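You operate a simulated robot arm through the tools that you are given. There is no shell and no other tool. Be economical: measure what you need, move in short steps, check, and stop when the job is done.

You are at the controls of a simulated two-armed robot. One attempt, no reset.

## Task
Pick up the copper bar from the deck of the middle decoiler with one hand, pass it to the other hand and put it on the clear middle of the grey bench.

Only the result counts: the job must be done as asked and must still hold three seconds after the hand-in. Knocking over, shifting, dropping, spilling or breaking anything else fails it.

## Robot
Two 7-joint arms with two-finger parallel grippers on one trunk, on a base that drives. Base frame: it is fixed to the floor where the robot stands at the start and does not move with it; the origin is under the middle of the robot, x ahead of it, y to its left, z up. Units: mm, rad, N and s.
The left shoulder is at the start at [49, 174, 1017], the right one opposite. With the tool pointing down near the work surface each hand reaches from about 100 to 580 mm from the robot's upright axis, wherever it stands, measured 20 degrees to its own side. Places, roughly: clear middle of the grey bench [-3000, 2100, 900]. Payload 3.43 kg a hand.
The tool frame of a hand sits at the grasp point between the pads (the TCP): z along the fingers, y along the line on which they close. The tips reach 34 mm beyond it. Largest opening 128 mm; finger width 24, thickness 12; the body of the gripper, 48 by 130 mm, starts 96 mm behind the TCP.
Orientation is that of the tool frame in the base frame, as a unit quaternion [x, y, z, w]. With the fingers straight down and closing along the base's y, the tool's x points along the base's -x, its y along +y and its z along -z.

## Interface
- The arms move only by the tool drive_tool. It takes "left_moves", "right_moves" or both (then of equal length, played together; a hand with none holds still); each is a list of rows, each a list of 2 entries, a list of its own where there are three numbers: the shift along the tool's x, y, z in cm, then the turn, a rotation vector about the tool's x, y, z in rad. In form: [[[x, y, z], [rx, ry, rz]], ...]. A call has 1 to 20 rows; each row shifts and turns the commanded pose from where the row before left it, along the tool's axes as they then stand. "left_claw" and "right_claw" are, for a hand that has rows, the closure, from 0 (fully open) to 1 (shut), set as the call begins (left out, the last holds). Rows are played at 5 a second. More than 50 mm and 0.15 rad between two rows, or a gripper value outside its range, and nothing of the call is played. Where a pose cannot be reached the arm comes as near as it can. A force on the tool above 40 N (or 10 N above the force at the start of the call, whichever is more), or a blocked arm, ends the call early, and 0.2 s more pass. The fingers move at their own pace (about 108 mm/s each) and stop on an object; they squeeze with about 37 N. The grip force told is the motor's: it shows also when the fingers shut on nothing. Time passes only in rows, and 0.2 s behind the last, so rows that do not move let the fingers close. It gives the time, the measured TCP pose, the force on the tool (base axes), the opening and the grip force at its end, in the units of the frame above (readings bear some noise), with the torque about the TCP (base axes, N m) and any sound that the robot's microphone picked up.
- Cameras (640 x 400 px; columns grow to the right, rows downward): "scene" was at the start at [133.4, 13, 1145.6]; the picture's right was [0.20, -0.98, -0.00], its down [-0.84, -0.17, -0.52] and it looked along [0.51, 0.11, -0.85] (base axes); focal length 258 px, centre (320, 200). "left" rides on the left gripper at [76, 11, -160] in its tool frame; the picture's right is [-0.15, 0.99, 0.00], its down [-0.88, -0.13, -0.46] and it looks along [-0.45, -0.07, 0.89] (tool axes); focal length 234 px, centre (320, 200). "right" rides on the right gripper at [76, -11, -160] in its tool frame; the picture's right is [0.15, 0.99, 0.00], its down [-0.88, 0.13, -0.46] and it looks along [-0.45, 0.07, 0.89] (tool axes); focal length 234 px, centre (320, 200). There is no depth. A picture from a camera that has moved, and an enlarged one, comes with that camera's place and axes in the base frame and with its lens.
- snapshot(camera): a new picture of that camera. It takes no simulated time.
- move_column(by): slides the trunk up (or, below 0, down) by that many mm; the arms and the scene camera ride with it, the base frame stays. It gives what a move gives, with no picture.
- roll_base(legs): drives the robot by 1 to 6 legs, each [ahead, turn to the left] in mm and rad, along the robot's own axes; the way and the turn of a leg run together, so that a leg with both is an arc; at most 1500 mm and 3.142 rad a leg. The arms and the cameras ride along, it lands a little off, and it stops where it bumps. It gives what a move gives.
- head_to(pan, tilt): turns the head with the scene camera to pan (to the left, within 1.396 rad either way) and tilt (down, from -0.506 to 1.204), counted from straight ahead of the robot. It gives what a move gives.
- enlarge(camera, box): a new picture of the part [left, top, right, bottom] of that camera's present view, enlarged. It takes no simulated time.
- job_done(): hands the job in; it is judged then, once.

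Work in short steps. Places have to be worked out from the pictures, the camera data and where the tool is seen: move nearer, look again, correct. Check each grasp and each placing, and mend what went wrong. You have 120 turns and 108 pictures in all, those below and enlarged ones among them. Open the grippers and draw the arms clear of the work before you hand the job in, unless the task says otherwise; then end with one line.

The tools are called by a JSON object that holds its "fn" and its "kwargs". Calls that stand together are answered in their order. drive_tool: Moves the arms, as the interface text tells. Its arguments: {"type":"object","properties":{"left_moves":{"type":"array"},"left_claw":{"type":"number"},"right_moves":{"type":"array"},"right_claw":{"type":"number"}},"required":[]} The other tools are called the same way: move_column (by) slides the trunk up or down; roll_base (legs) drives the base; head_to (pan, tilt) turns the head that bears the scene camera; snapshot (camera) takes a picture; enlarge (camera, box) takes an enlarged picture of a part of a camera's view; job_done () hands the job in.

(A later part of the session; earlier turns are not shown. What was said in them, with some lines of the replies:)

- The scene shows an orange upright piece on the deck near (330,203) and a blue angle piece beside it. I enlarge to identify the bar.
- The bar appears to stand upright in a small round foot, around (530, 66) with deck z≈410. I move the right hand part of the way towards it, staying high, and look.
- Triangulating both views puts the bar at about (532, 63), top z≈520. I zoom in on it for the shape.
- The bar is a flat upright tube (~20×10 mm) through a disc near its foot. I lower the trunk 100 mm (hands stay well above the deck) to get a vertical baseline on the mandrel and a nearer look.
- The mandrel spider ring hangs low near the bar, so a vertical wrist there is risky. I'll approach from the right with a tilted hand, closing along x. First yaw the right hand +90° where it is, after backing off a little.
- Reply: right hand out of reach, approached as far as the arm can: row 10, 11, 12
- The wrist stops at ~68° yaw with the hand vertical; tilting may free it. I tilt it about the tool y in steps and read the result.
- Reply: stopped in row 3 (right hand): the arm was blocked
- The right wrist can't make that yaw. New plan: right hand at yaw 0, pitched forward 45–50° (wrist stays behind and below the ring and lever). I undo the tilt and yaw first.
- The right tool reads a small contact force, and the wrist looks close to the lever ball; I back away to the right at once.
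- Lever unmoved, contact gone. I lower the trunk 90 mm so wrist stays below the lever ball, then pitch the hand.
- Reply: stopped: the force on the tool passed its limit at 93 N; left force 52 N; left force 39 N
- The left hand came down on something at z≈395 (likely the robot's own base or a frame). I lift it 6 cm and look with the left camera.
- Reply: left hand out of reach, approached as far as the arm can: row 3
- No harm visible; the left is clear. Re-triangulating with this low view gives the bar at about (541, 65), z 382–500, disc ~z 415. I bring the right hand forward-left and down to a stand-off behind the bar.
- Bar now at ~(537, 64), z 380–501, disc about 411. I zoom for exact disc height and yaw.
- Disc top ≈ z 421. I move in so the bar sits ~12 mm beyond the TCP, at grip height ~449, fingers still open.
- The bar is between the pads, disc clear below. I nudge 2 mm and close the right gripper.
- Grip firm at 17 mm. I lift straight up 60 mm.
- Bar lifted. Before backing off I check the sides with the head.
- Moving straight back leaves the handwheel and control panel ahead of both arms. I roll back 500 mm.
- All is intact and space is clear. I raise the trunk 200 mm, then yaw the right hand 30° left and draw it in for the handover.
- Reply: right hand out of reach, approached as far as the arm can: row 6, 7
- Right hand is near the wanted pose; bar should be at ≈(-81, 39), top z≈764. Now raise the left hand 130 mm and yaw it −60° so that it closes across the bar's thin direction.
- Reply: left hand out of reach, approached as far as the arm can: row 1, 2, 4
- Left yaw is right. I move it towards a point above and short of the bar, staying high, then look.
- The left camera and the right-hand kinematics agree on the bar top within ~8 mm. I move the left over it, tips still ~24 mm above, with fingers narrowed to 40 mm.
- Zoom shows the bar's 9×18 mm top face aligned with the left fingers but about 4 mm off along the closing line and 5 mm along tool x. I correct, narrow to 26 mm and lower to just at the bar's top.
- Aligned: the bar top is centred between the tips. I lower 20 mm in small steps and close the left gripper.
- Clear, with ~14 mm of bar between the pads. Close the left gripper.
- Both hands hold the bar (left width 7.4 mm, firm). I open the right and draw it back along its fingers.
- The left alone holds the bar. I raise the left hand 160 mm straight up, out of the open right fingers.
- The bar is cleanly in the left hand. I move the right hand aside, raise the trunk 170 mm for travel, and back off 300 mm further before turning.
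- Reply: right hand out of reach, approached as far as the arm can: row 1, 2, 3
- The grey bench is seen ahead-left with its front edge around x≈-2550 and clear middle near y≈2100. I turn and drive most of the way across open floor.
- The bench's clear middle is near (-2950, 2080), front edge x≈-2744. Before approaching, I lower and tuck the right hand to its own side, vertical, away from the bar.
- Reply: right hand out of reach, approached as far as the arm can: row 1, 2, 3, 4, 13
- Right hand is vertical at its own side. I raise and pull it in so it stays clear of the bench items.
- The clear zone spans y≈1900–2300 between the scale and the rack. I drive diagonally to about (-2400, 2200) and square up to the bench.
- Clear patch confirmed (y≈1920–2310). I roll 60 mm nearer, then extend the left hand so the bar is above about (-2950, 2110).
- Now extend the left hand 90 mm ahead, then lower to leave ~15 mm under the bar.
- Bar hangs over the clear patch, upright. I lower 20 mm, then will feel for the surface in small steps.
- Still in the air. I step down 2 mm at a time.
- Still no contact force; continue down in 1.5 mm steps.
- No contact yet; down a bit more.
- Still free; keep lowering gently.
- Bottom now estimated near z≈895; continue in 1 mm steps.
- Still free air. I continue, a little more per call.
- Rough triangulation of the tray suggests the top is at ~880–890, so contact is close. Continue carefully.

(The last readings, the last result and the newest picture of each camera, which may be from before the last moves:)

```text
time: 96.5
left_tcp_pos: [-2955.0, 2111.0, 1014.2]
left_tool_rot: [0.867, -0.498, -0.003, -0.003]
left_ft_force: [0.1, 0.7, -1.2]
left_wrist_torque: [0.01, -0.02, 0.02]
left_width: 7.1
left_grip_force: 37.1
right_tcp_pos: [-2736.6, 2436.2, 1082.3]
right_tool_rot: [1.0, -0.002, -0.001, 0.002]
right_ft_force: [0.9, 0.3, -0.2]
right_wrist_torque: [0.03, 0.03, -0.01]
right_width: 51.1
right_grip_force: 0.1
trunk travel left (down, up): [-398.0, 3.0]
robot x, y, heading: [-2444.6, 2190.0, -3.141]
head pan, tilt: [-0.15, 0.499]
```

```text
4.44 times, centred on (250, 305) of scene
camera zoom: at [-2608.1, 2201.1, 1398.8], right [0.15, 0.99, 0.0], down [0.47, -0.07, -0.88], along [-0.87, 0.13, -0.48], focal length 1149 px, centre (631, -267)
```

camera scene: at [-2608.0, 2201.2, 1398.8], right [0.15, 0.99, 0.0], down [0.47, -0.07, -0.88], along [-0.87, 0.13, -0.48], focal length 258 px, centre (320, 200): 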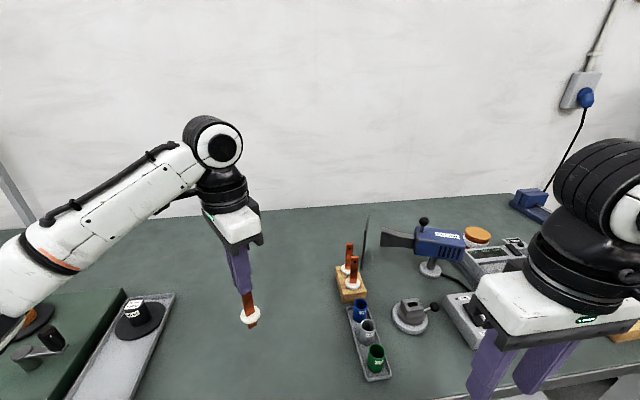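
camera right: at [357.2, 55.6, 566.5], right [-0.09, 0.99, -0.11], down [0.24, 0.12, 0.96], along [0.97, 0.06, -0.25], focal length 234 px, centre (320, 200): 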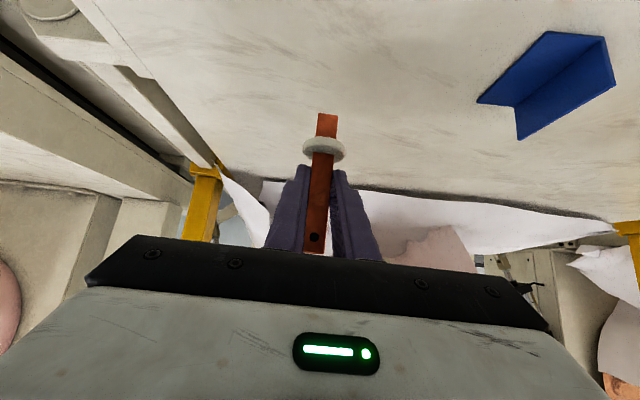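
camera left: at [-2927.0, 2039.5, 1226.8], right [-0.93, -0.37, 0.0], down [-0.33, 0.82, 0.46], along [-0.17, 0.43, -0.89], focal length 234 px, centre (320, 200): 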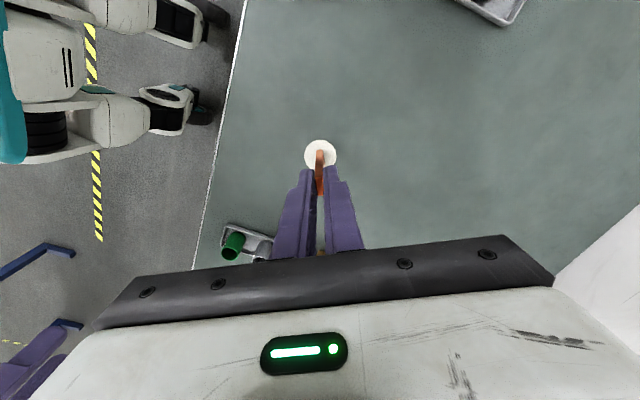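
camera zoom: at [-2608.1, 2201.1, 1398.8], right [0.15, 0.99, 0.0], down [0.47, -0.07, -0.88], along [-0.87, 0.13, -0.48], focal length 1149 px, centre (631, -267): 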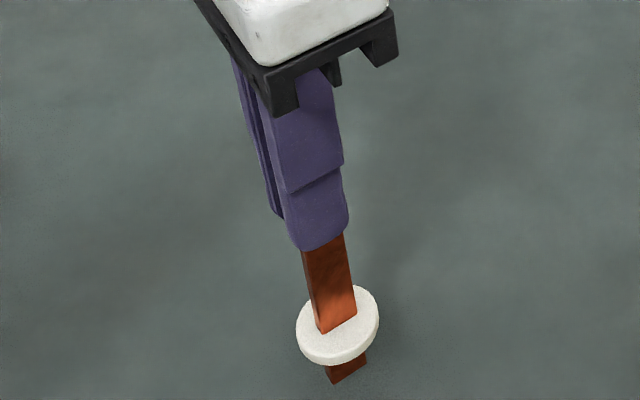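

Still hanging free; continue 1 mm rows, eight in a call (the force guard stops it if contact builds).

{"fn": "drive_tool", "kwargs": {"left_moves": [[[0, 0, 0.1], [0, 0, 0]], [[0, 0, 0.1], [0, 0, 0]], [[0, 0, 0.1], [0, 0, 0]], [[0, 0, 0.1], [0, 0, 0]], [[0, 0, 0], [0, 0, 0]]]}}

{"fn": "enlarge", "kwargs": {"camera": "scene", "box": [210, 310, 290, 360]}}

```text
time: 97.7
left_tcp_pos: [-2955.7, 2110.9, 1009.9]
left_tool_rot: [0.867, -0.498, -0.002, -0.003]
left_ft_force: [-0.1, -0.3, -1.6]
left_wrist_torque: [-0.01, 0.0, -0.02]
left_width: 7.1
left_grip_force: 36.8
right_tcp_pos: [-2735.7, 2435.1, 1082.4]
right_tool_rot: [1.0, -0.002, 0.0, 0.002]
right_ft_force: [-0.7, -0.2, 0.6]
right_wrist_torque: [-0.02, -0.03, 0.0]
right_width: 51.1
right_grip_force: 0.1
trunk travel left (down, up): [-398.0, 3.0]
robot x, y, heading: [-2446.0, 2186.3, -3.134]
head pan, tilt: [-0.15, 0.499]
```

```text
8.00 times, centred on (250, 335) of scene
camera zoom: at [-2608.1, 2201.2, 1398.8], right [0.15, 0.99, 0.0], down [0.47, -0.07, -0.88], along [-0.87, 0.13, -0.48], focal length 2068 px, centre (880, -880)
```

zoom: 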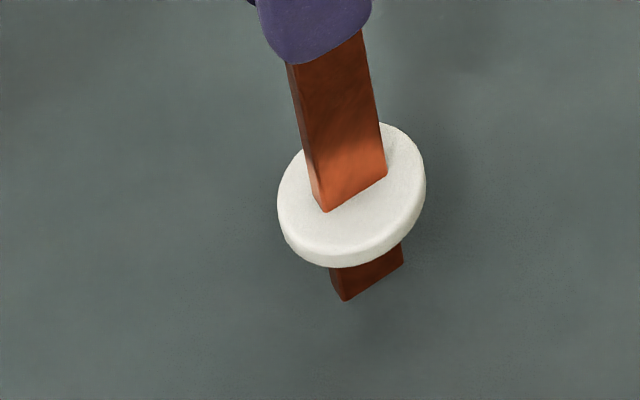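

A soft shadow is closing in on the foot. Continue.

{"fn": "drive_tool", "kwargs": {"left_moves": [[[0, 0, 0.1], [0, 0, 0]], [[0, 0, 0.1], [0, 0, 0]], [[0, 0, 0.1], [0, 0, 0]], [[0, 0, 0.1], [0, 0, 0]], [[0, 0, 0], [0, 0, 0]]]}}

{"fn": "drive_tool", "kwargs": {"left_moves": [[[0, 0, 0.1], [0, 0, 0]], [[0, 0, 0.1], [0, 0, 0]], [[0, 0, 0.1], [0, 0, 0]], [[0, 0, 0], [0, 0, 0]]]}}

{"fn": "enlarge", "kwargs": {"camera": "scene", "box": [210, 310, 290, 360]}}

```text
time: 98.9
left_tcp_pos: [-2954.4, 2110.2, 1005.9]
left_tool_rot: [0.867, -0.499, -0.003, -0.003]
left_ft_force: [0.8, -0.4, -1.8]
left_wrist_torque: [-0.02, -0.03, 0.02]
left_width: 7.1
left_grip_force: 37.0
right_tcp_pos: [-2735.3, 2435.4, 1081.5]
right_tool_rot: [1.0, -0.002, -0.002, 0.002]
right_ft_force: [-0.5, -0.2, -0.3]
right_wrist_torque: [0.02, 0.02, -0.01]
right_width: 51.7
right_grip_force: 0.1
trunk travel left (down, up): [-398.0, 3.0]
robot x, y, heading: [-2444.7, 2190.3, -3.132]
head pan, tilt: [-0.15, 0.499]
```

```text
time: 99.9
left_tcp_pos: [-2956.7, 2111.0, 1002.3]
left_tool_rot: [0.867, -0.498, -0.003, -0.003]
left_ft_force: [0.3, -0.9, -1.3]
left_wrist_torque: [0.01, -0.02, -0.01]
left_width: 7.3
left_grip_force: 36.7
right_tcp_pos: [-2736.2, 2435.5, 1083.2]
right_tool_rot: [1.0, -0.002, -0.001, 0.001]
right_ft_force: [0.3, -0.1, 0.0]
right_wrist_torque: [0.05, -0.01, 0.03]
right_width: 51.1
right_grip_force: 0.1
trunk travel left (down, up): [-398.0, 3.0]
robot x, y, heading: [-2446.2, 2185.1, -3.138]
head pan, tilt: [-0.15, 0.499]
```

```text
8.00 times, centred on (250, 335) of scene
camera zoom: at [-2608.1, 2201.1, 1398.8], right [0.15, 0.99, 0.0], down [0.47, -0.07, -0.88], along [-0.87, 0.13, -0.48], focal length 2068 px, centre (880, -880)
```

zoom: 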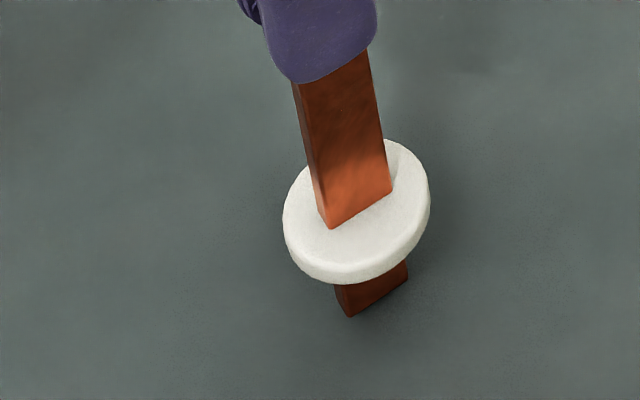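

Shadow is nearly at the foot; a few more millimetres.

{"fn": "drive_tool", "kwargs": {"left_moves": [[[0, 0, 0.1], [0, 0, 0]], [[0, 0, 0.1], [0, 0, 0]], [[0, 0, 0.1], [0, 0, 0]], [[0, 0, 0], [0, 0, 0]]]}}

{"fn": "drive_tool", "kwargs": {"left_moves": [[[0, 0, 0.1], [0, 0, 0]], [[0, 0, 0.1], [0, 0, 0]], [[0, 0, 0], [0, 0, 0]]]}}

{"fn": "enlarge", "kwargs": {"camera": "scene", "box": [210, 310, 290, 360]}}

```text
time: 100.9
left_tcp_pos: [-2954.8, 2111.2, 998.9]
left_tool_rot: [0.867, -0.499, -0.002, -0.003]
left_ft_force: [0.6, -0.4, 0.6]
left_wrist_torque: [-0.07, 0.0, 0.0]
left_width: 7.2
left_grip_force: 37.0
right_tcp_pos: [-2736.2, 2435.2, 1082.1]
right_tool_rot: [1.0, -0.002, -0.001, 0.002]
right_ft_force: [-0.2, -0.8, -0.8]
right_wrist_torque: [-0.02, 0.03, 0.0]
right_width: 51.2
right_grip_force: 0.1
trunk travel left (down, up): [-398.0, 3.0]
robot x, y, heading: [-2445.3, 2185.1, -3.137]
head pan, tilt: [-0.15, 0.499]
```

```text
time: 101.7
left_tcp_pos: [-2953.7, 2110.8, 999.5]
left_tool_rot: [0.867, -0.498, -0.003, -0.002]
left_ft_force: [2.2, -2.7, 14.0]
left_wrist_torque: [-0.45, -0.18, 0.01]
left_width: 7.3
left_grip_force: 36.5
right_tcp_pos: [-2735.2, 2435.4, 1083.8]
right_tool_rot: [1.0, -0.002, -0.001, 0.002]
right_ft_force: [0.3, 0.9, -0.2]
right_wrist_torque: [-0.04, -0.02, 0.02]
right_width: 51.2
right_grip_force: 0.2
trunk travel left (down, up): [-398.0, 3.0]
robot x, y, heading: [-2447.0, 2188.2, -3.14]
head pan, tilt: [-0.15, 0.499]
```

```text
8.00 times, centred on (250, 335) of scene
camera zoom: at [-2606.5, 2201.0, 1399.2], right [0.15, 0.99, 0.0], down [0.47, -0.07, -0.88], along [-0.87, 0.13, -0.48], focal length 2068 px, centre (880, -880)
```

zoom: 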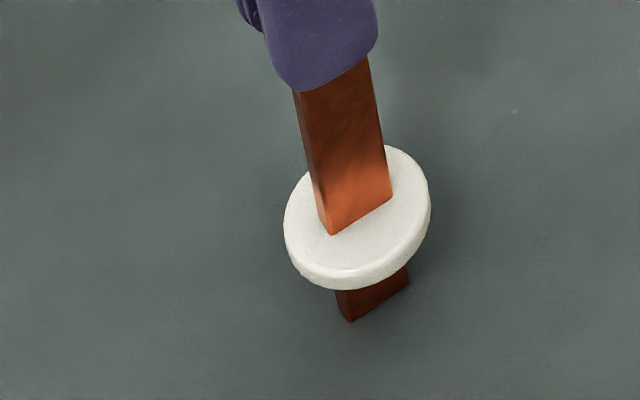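

Contact at ~14 N: the bar stands on the bench. I ease up 1.5 mm to unload it.

{"fn": "drive_tool", "kwargs": {"left_moves": [[[0, 0, -0.07], [0, 0, 0]], [[0, 0, -0.07], [0, 0, 0]], [[0, 0, 0], [0, 0, 0]]]}}

{"fn": "snapshot", "kwargs": {"camera": "left"}}

```text
time: 102.5
left_tcp_pos: [-2955.6, 2111.5, 999.7]
left_tool_rot: [0.867, -0.499, -0.003, -0.003]
left_ft_force: [0.9, -2.7, 14.2]
left_wrist_torque: [-0.38, -0.2, 0.03]
left_width: 7.5
left_grip_force: 37.4
right_tcp_pos: [-2734.9, 2434.6, 1083.0]
right_tool_rot: [1.0, -0.001, -0.002, 0.001]
right_ft_force: [0.2, -0.5, 0.5]
right_wrist_torque: [-0.01, 0.03, 0.02]
right_width: 51.3
right_grip_force: 0.0
trunk travel left (down, up): [-398.0, 3.0]
robot x, y, heading: [-2450.0, 2186.8, -3.139]
head pan, tilt: [-0.15, 0.499]
```

```text
44 pictures are left
camera left: at [-2925.2, 2039.7, 1158.6], right [-0.93, -0.37, 0.0], down [-0.33, 0.82, 0.46], along [-0.17, 0.43, -0.89], focal length 234 px, centre (320, 200)
```

left: 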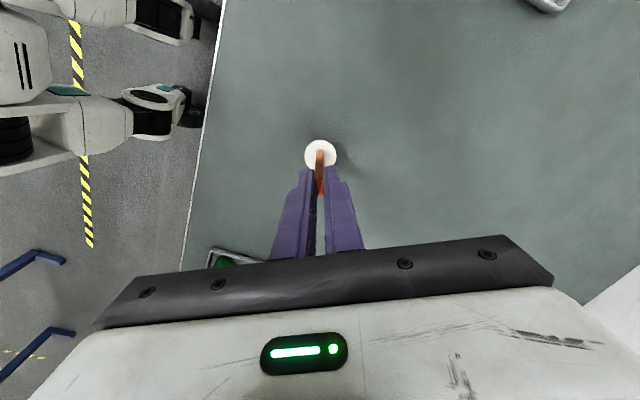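

Force did not drop yet (slack in the arm); ease up a further 1.5 mm.

{"fn": "drive_tool", "kwargs": {"left_moves": [[[0, 0, -0.08], [0, 0, 0]], [[0, 0, -0.08], [0, 0, 0]], [[0, 0, 0], [0, 0, 0]]]}}

```text
time: 103.3
left_tcp_pos: [-2954.9, 2110.5, 999.5]
left_tool_rot: [0.867, -0.498, -0.002, -0.004]
left_ft_force: [-1.2, 2.1, 2.1]
left_wrist_torque: [0.15, 0.1, 0.03]
left_width: 7.2
left_grip_force: 36.8
right_tcp_pos: [-2736.5, 2435.1, 1082.5]
right_tool_rot: [1.0, -0.002, -0.001, 0.002]
right_ft_force: [-0.5, -0.1, 0.7]
right_wrist_torque: [0.04, 0.01, 0.03]
right_width: 51.2
right_grip_force: 0.1
trunk travel left (down, up): [-398.0, 3.0]
robot x, y, heading: [-2444.7, 2189.1, -3.142]
head pan, tilt: [-0.15, 0.499]
```

Only ~2 N left: bar rests lightly on the bench. I open the left a little first.

{"fn": "drive_tool", "kwargs": {"left_moves": [[[0, 0, 0], [0, 0, 0]], [[0, 0, 0], [0, 0, 0]], [[0, 0, 0], [0, 0, 0]]], "left_claw": 0.88}}

{"fn": "enlarge", "kwargs": {"camera": "scene", "box": [190, 260, 310, 350]}}

{"fn": "enlarge", "kwargs": {"camera": "left", "box": [260, 120, 380, 220]}}

```text
time: 104.1
left_tcp_pos: [-2954.5, 2111.3, 1000.4]
left_tool_rot: [0.867, -0.498, -0.002, -0.004]
left_ft_force: [-0.8, 0.4, -0.9]
left_wrist_torque: [0.04, 0.0, 0.01]
left_width: 15.2
left_grip_force: 0.0
right_tcp_pos: [-2735.6, 2434.5, 1083.2]
right_tool_rot: [1.0, -0.002, -0.001, 0.002]
right_ft_force: [-0.2, -0.1, 0.0]
right_wrist_torque: [-0.02, 0.02, -0.03]
right_width: 51.1
right_grip_force: 0.2
trunk travel left (down, up): [-398.0, 3.0]
robot x, y, heading: [-2446.3, 2183.3, -3.135]
head pan, tilt: [-0.15, 0.499]
```

```text
4.44 times, centred on (250, 305) of scene
camera zoom: at [-2607.9, 2201.2, 1398.8], right [0.15, 0.99, 0.0], down [0.47, -0.07, -0.88], along [-0.87, 0.13, -0.48], focal length 1149 px, centre (631, -267)
```

zoom: 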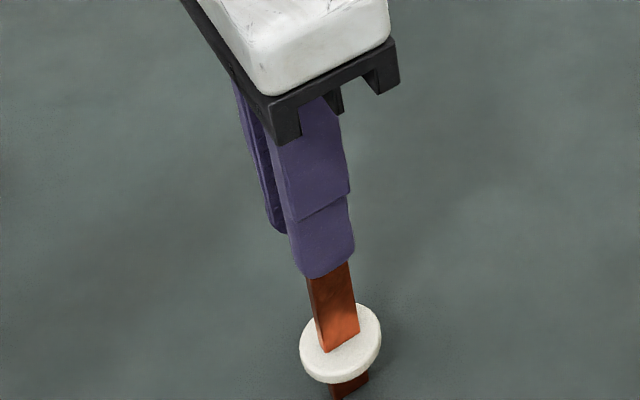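

```text
4.00 times, centred on (320, 170) of left
camera zoom: at [-2925.8, 2039.2, 1159.2], right [-0.93, -0.37, 0.0], down [-0.33, 0.82, 0.46], along [-0.17, 0.43, -0.89], focal length 937 px, centre (320, 320)
```

zoom: 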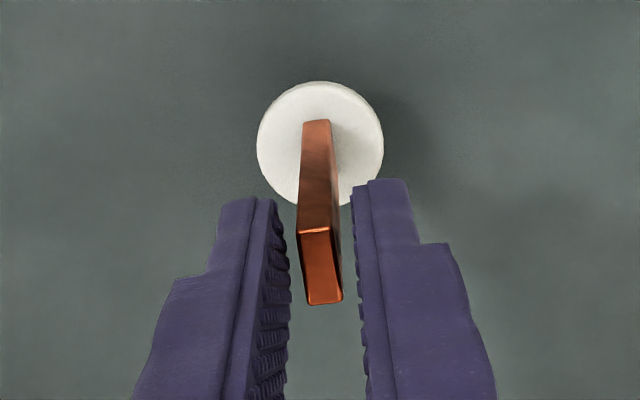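

The bar stands free and upright between the fingers. I open a bit more and lift straight up.

{"fn": "drive_tool", "kwargs": {"left_moves": [[[0, 0, 0], [0, 0, 0]], [[0, 0, -1], [0, 0, 0]], [[0, 0, -2], [0, 0, 0]], [[0, 0, -3], [0, 0, 0]], [[0, 0, -4], [0, 0, 0]], [[0, 0, 0], [0, 0, 0]]], "left_claw": 0.75}}

{"fn": "snapshot", "kwargs": {"camera": "scene"}}

```text
time: 105.5
left_tcp_pos: [-2955.8, 2109.9, 1098.7]
left_tool_rot: [0.867, -0.499, -0.001, -0.003]
left_ft_force: [0.4, 0.1, -0.6]
left_wrist_torque: [0.02, -0.02, -0.01]
left_width: 31.8
left_grip_force: 0.0
right_tcp_pos: [-2735.8, 2436.0, 1083.9]
right_tool_rot: [1.0, -0.002, -0.001, 0.001]
right_ft_force: [-0.7, 0.9, 0.5]
right_wrist_torque: [0.0, 0.02, 0.03]
right_width: 51.3
right_grip_force: 0.1
trunk travel left (down, up): [-398.0, 3.0]
robot x, y, heading: [-2445.9, 2182.3, -3.141]
head pan, tilt: [-0.15, 0.499]
```

```text
41 pictures are left
camera scene: at [-2608.2, 2201.1, 1398.8], right [0.15, 0.99, 0.0], down [0.47, -0.07, -0.88], along [-0.87, 0.13, -0.48], focal length 258 px, centre (320, 200)
```

scene: 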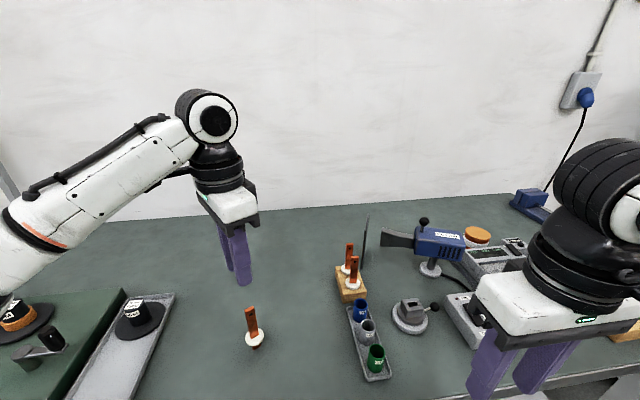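

The bar stands upright in the clear middle. I open both grippers, raise the left further and roll back 350 mm.

{"fn": "drive_tool", "kwargs": {"left_moves": [[[0, 0, -3], [0, 0, 0]], [[0, 0, -2], [0, 0, 0]], [[0, 0, 0], [0, 0, 0]]], "right_moves": [[[0, 0, 0], [0, 0, 0]], [[0, 0, 0], [0, 0, 0]], [[0, 0, 0], [0, 0, 0]]], "left_claw": 0, "right_claw": 0}}

{"fn": "roll_base", "kwargs": {"legs": [[-350, 0]]}}

{"fn": "snapshot", "kwargs": {"camera": "scene"}}

```text
time: 106.3
left_tcp_pos: [-2954.0, 2109.2, 1148.4]
left_tool_rot: [0.866, -0.499, -0.002, -0.003]
left_ft_force: [-0.2, 0.1, -0.3]
left_wrist_torque: [-0.02, 0.0, 0.0]
left_width: 127.8
left_grip_force: 0.0
right_tcp_pos: [-2735.9, 2436.1, 1083.3]
right_tool_rot: [1.0, -0.002, -0.001, 0.002]
right_ft_force: [-0.5, 0.1, -0.2]
right_wrist_torque: [-0.02, -0.04, 0.0]
right_width: 128.0
right_grip_force: 0.1
trunk travel left (down, up): [-398.0, 3.0]
robot x, y, heading: [-2445.3, 2184.5, -3.135]
head pan, tilt: [-0.15, 0.499]
```

```text
time: 108.6
left_tcp_pos: [-2605.2, 2109.4, 1148.9]
left_tool_rot: [0.868, -0.497, -0.003, -0.003]
left_ft_force: [0.0, -0.1, 0.0]
left_wrist_torque: [-0.03, 0.05, 0.0]
left_width: 128.1
left_grip_force: 0.0
right_tcp_pos: [-2388.0, 2436.4, 1082.4]
right_tool_rot: [1.0, 0.001, -0.001, 0.001]
right_ft_force: [-0.1, -0.7, -0.1]
right_wrist_torque: [0.03, 0.05, -0.02]
right_width: 128.1
right_grip_force: 0.0
trunk travel left (down, up): [-398.0, 3.0]
robot x, y, heading: [-2098.3, 2187.5, -3.134]
head pan, tilt: [-0.15, 0.499]
```

```text
40 pictures are left
camera scene: at [-2258.9, 2202.6, 1398.9], right [0.14, 0.99, 0.0], down [0.47, -0.07, -0.88], along [-0.87, 0.13, -0.48], focal length 258 px, centre (320, 200)
```

scene: 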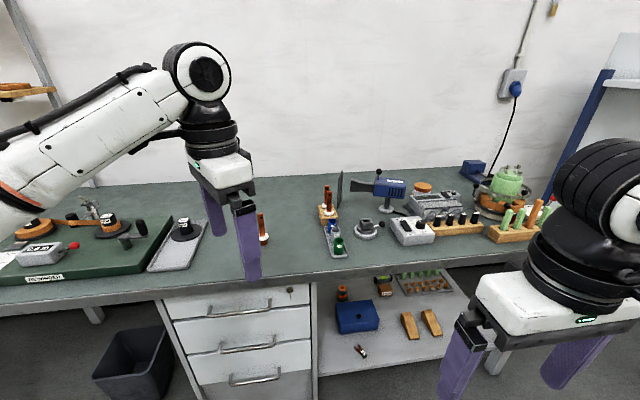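

The bar is standing on the bench, both hands are open and clear, and nothing else was moved. I hand in.

{"fn": "job_done", "kwargs": {}}

```text
The job is handed in.
```

The copper bar is standing upright on the clear middle of the grey bench, at about (-2955, 2110). The right hand picked it up and passed it to the left, which set it down. Both grippers are open and clear of the bench. On the way, the right arm bumped something beside the decoiler's lever, which did not move, and the left hand pressed on something below it, probably the robot's own base. I saw nothing else shifted in the pictures.
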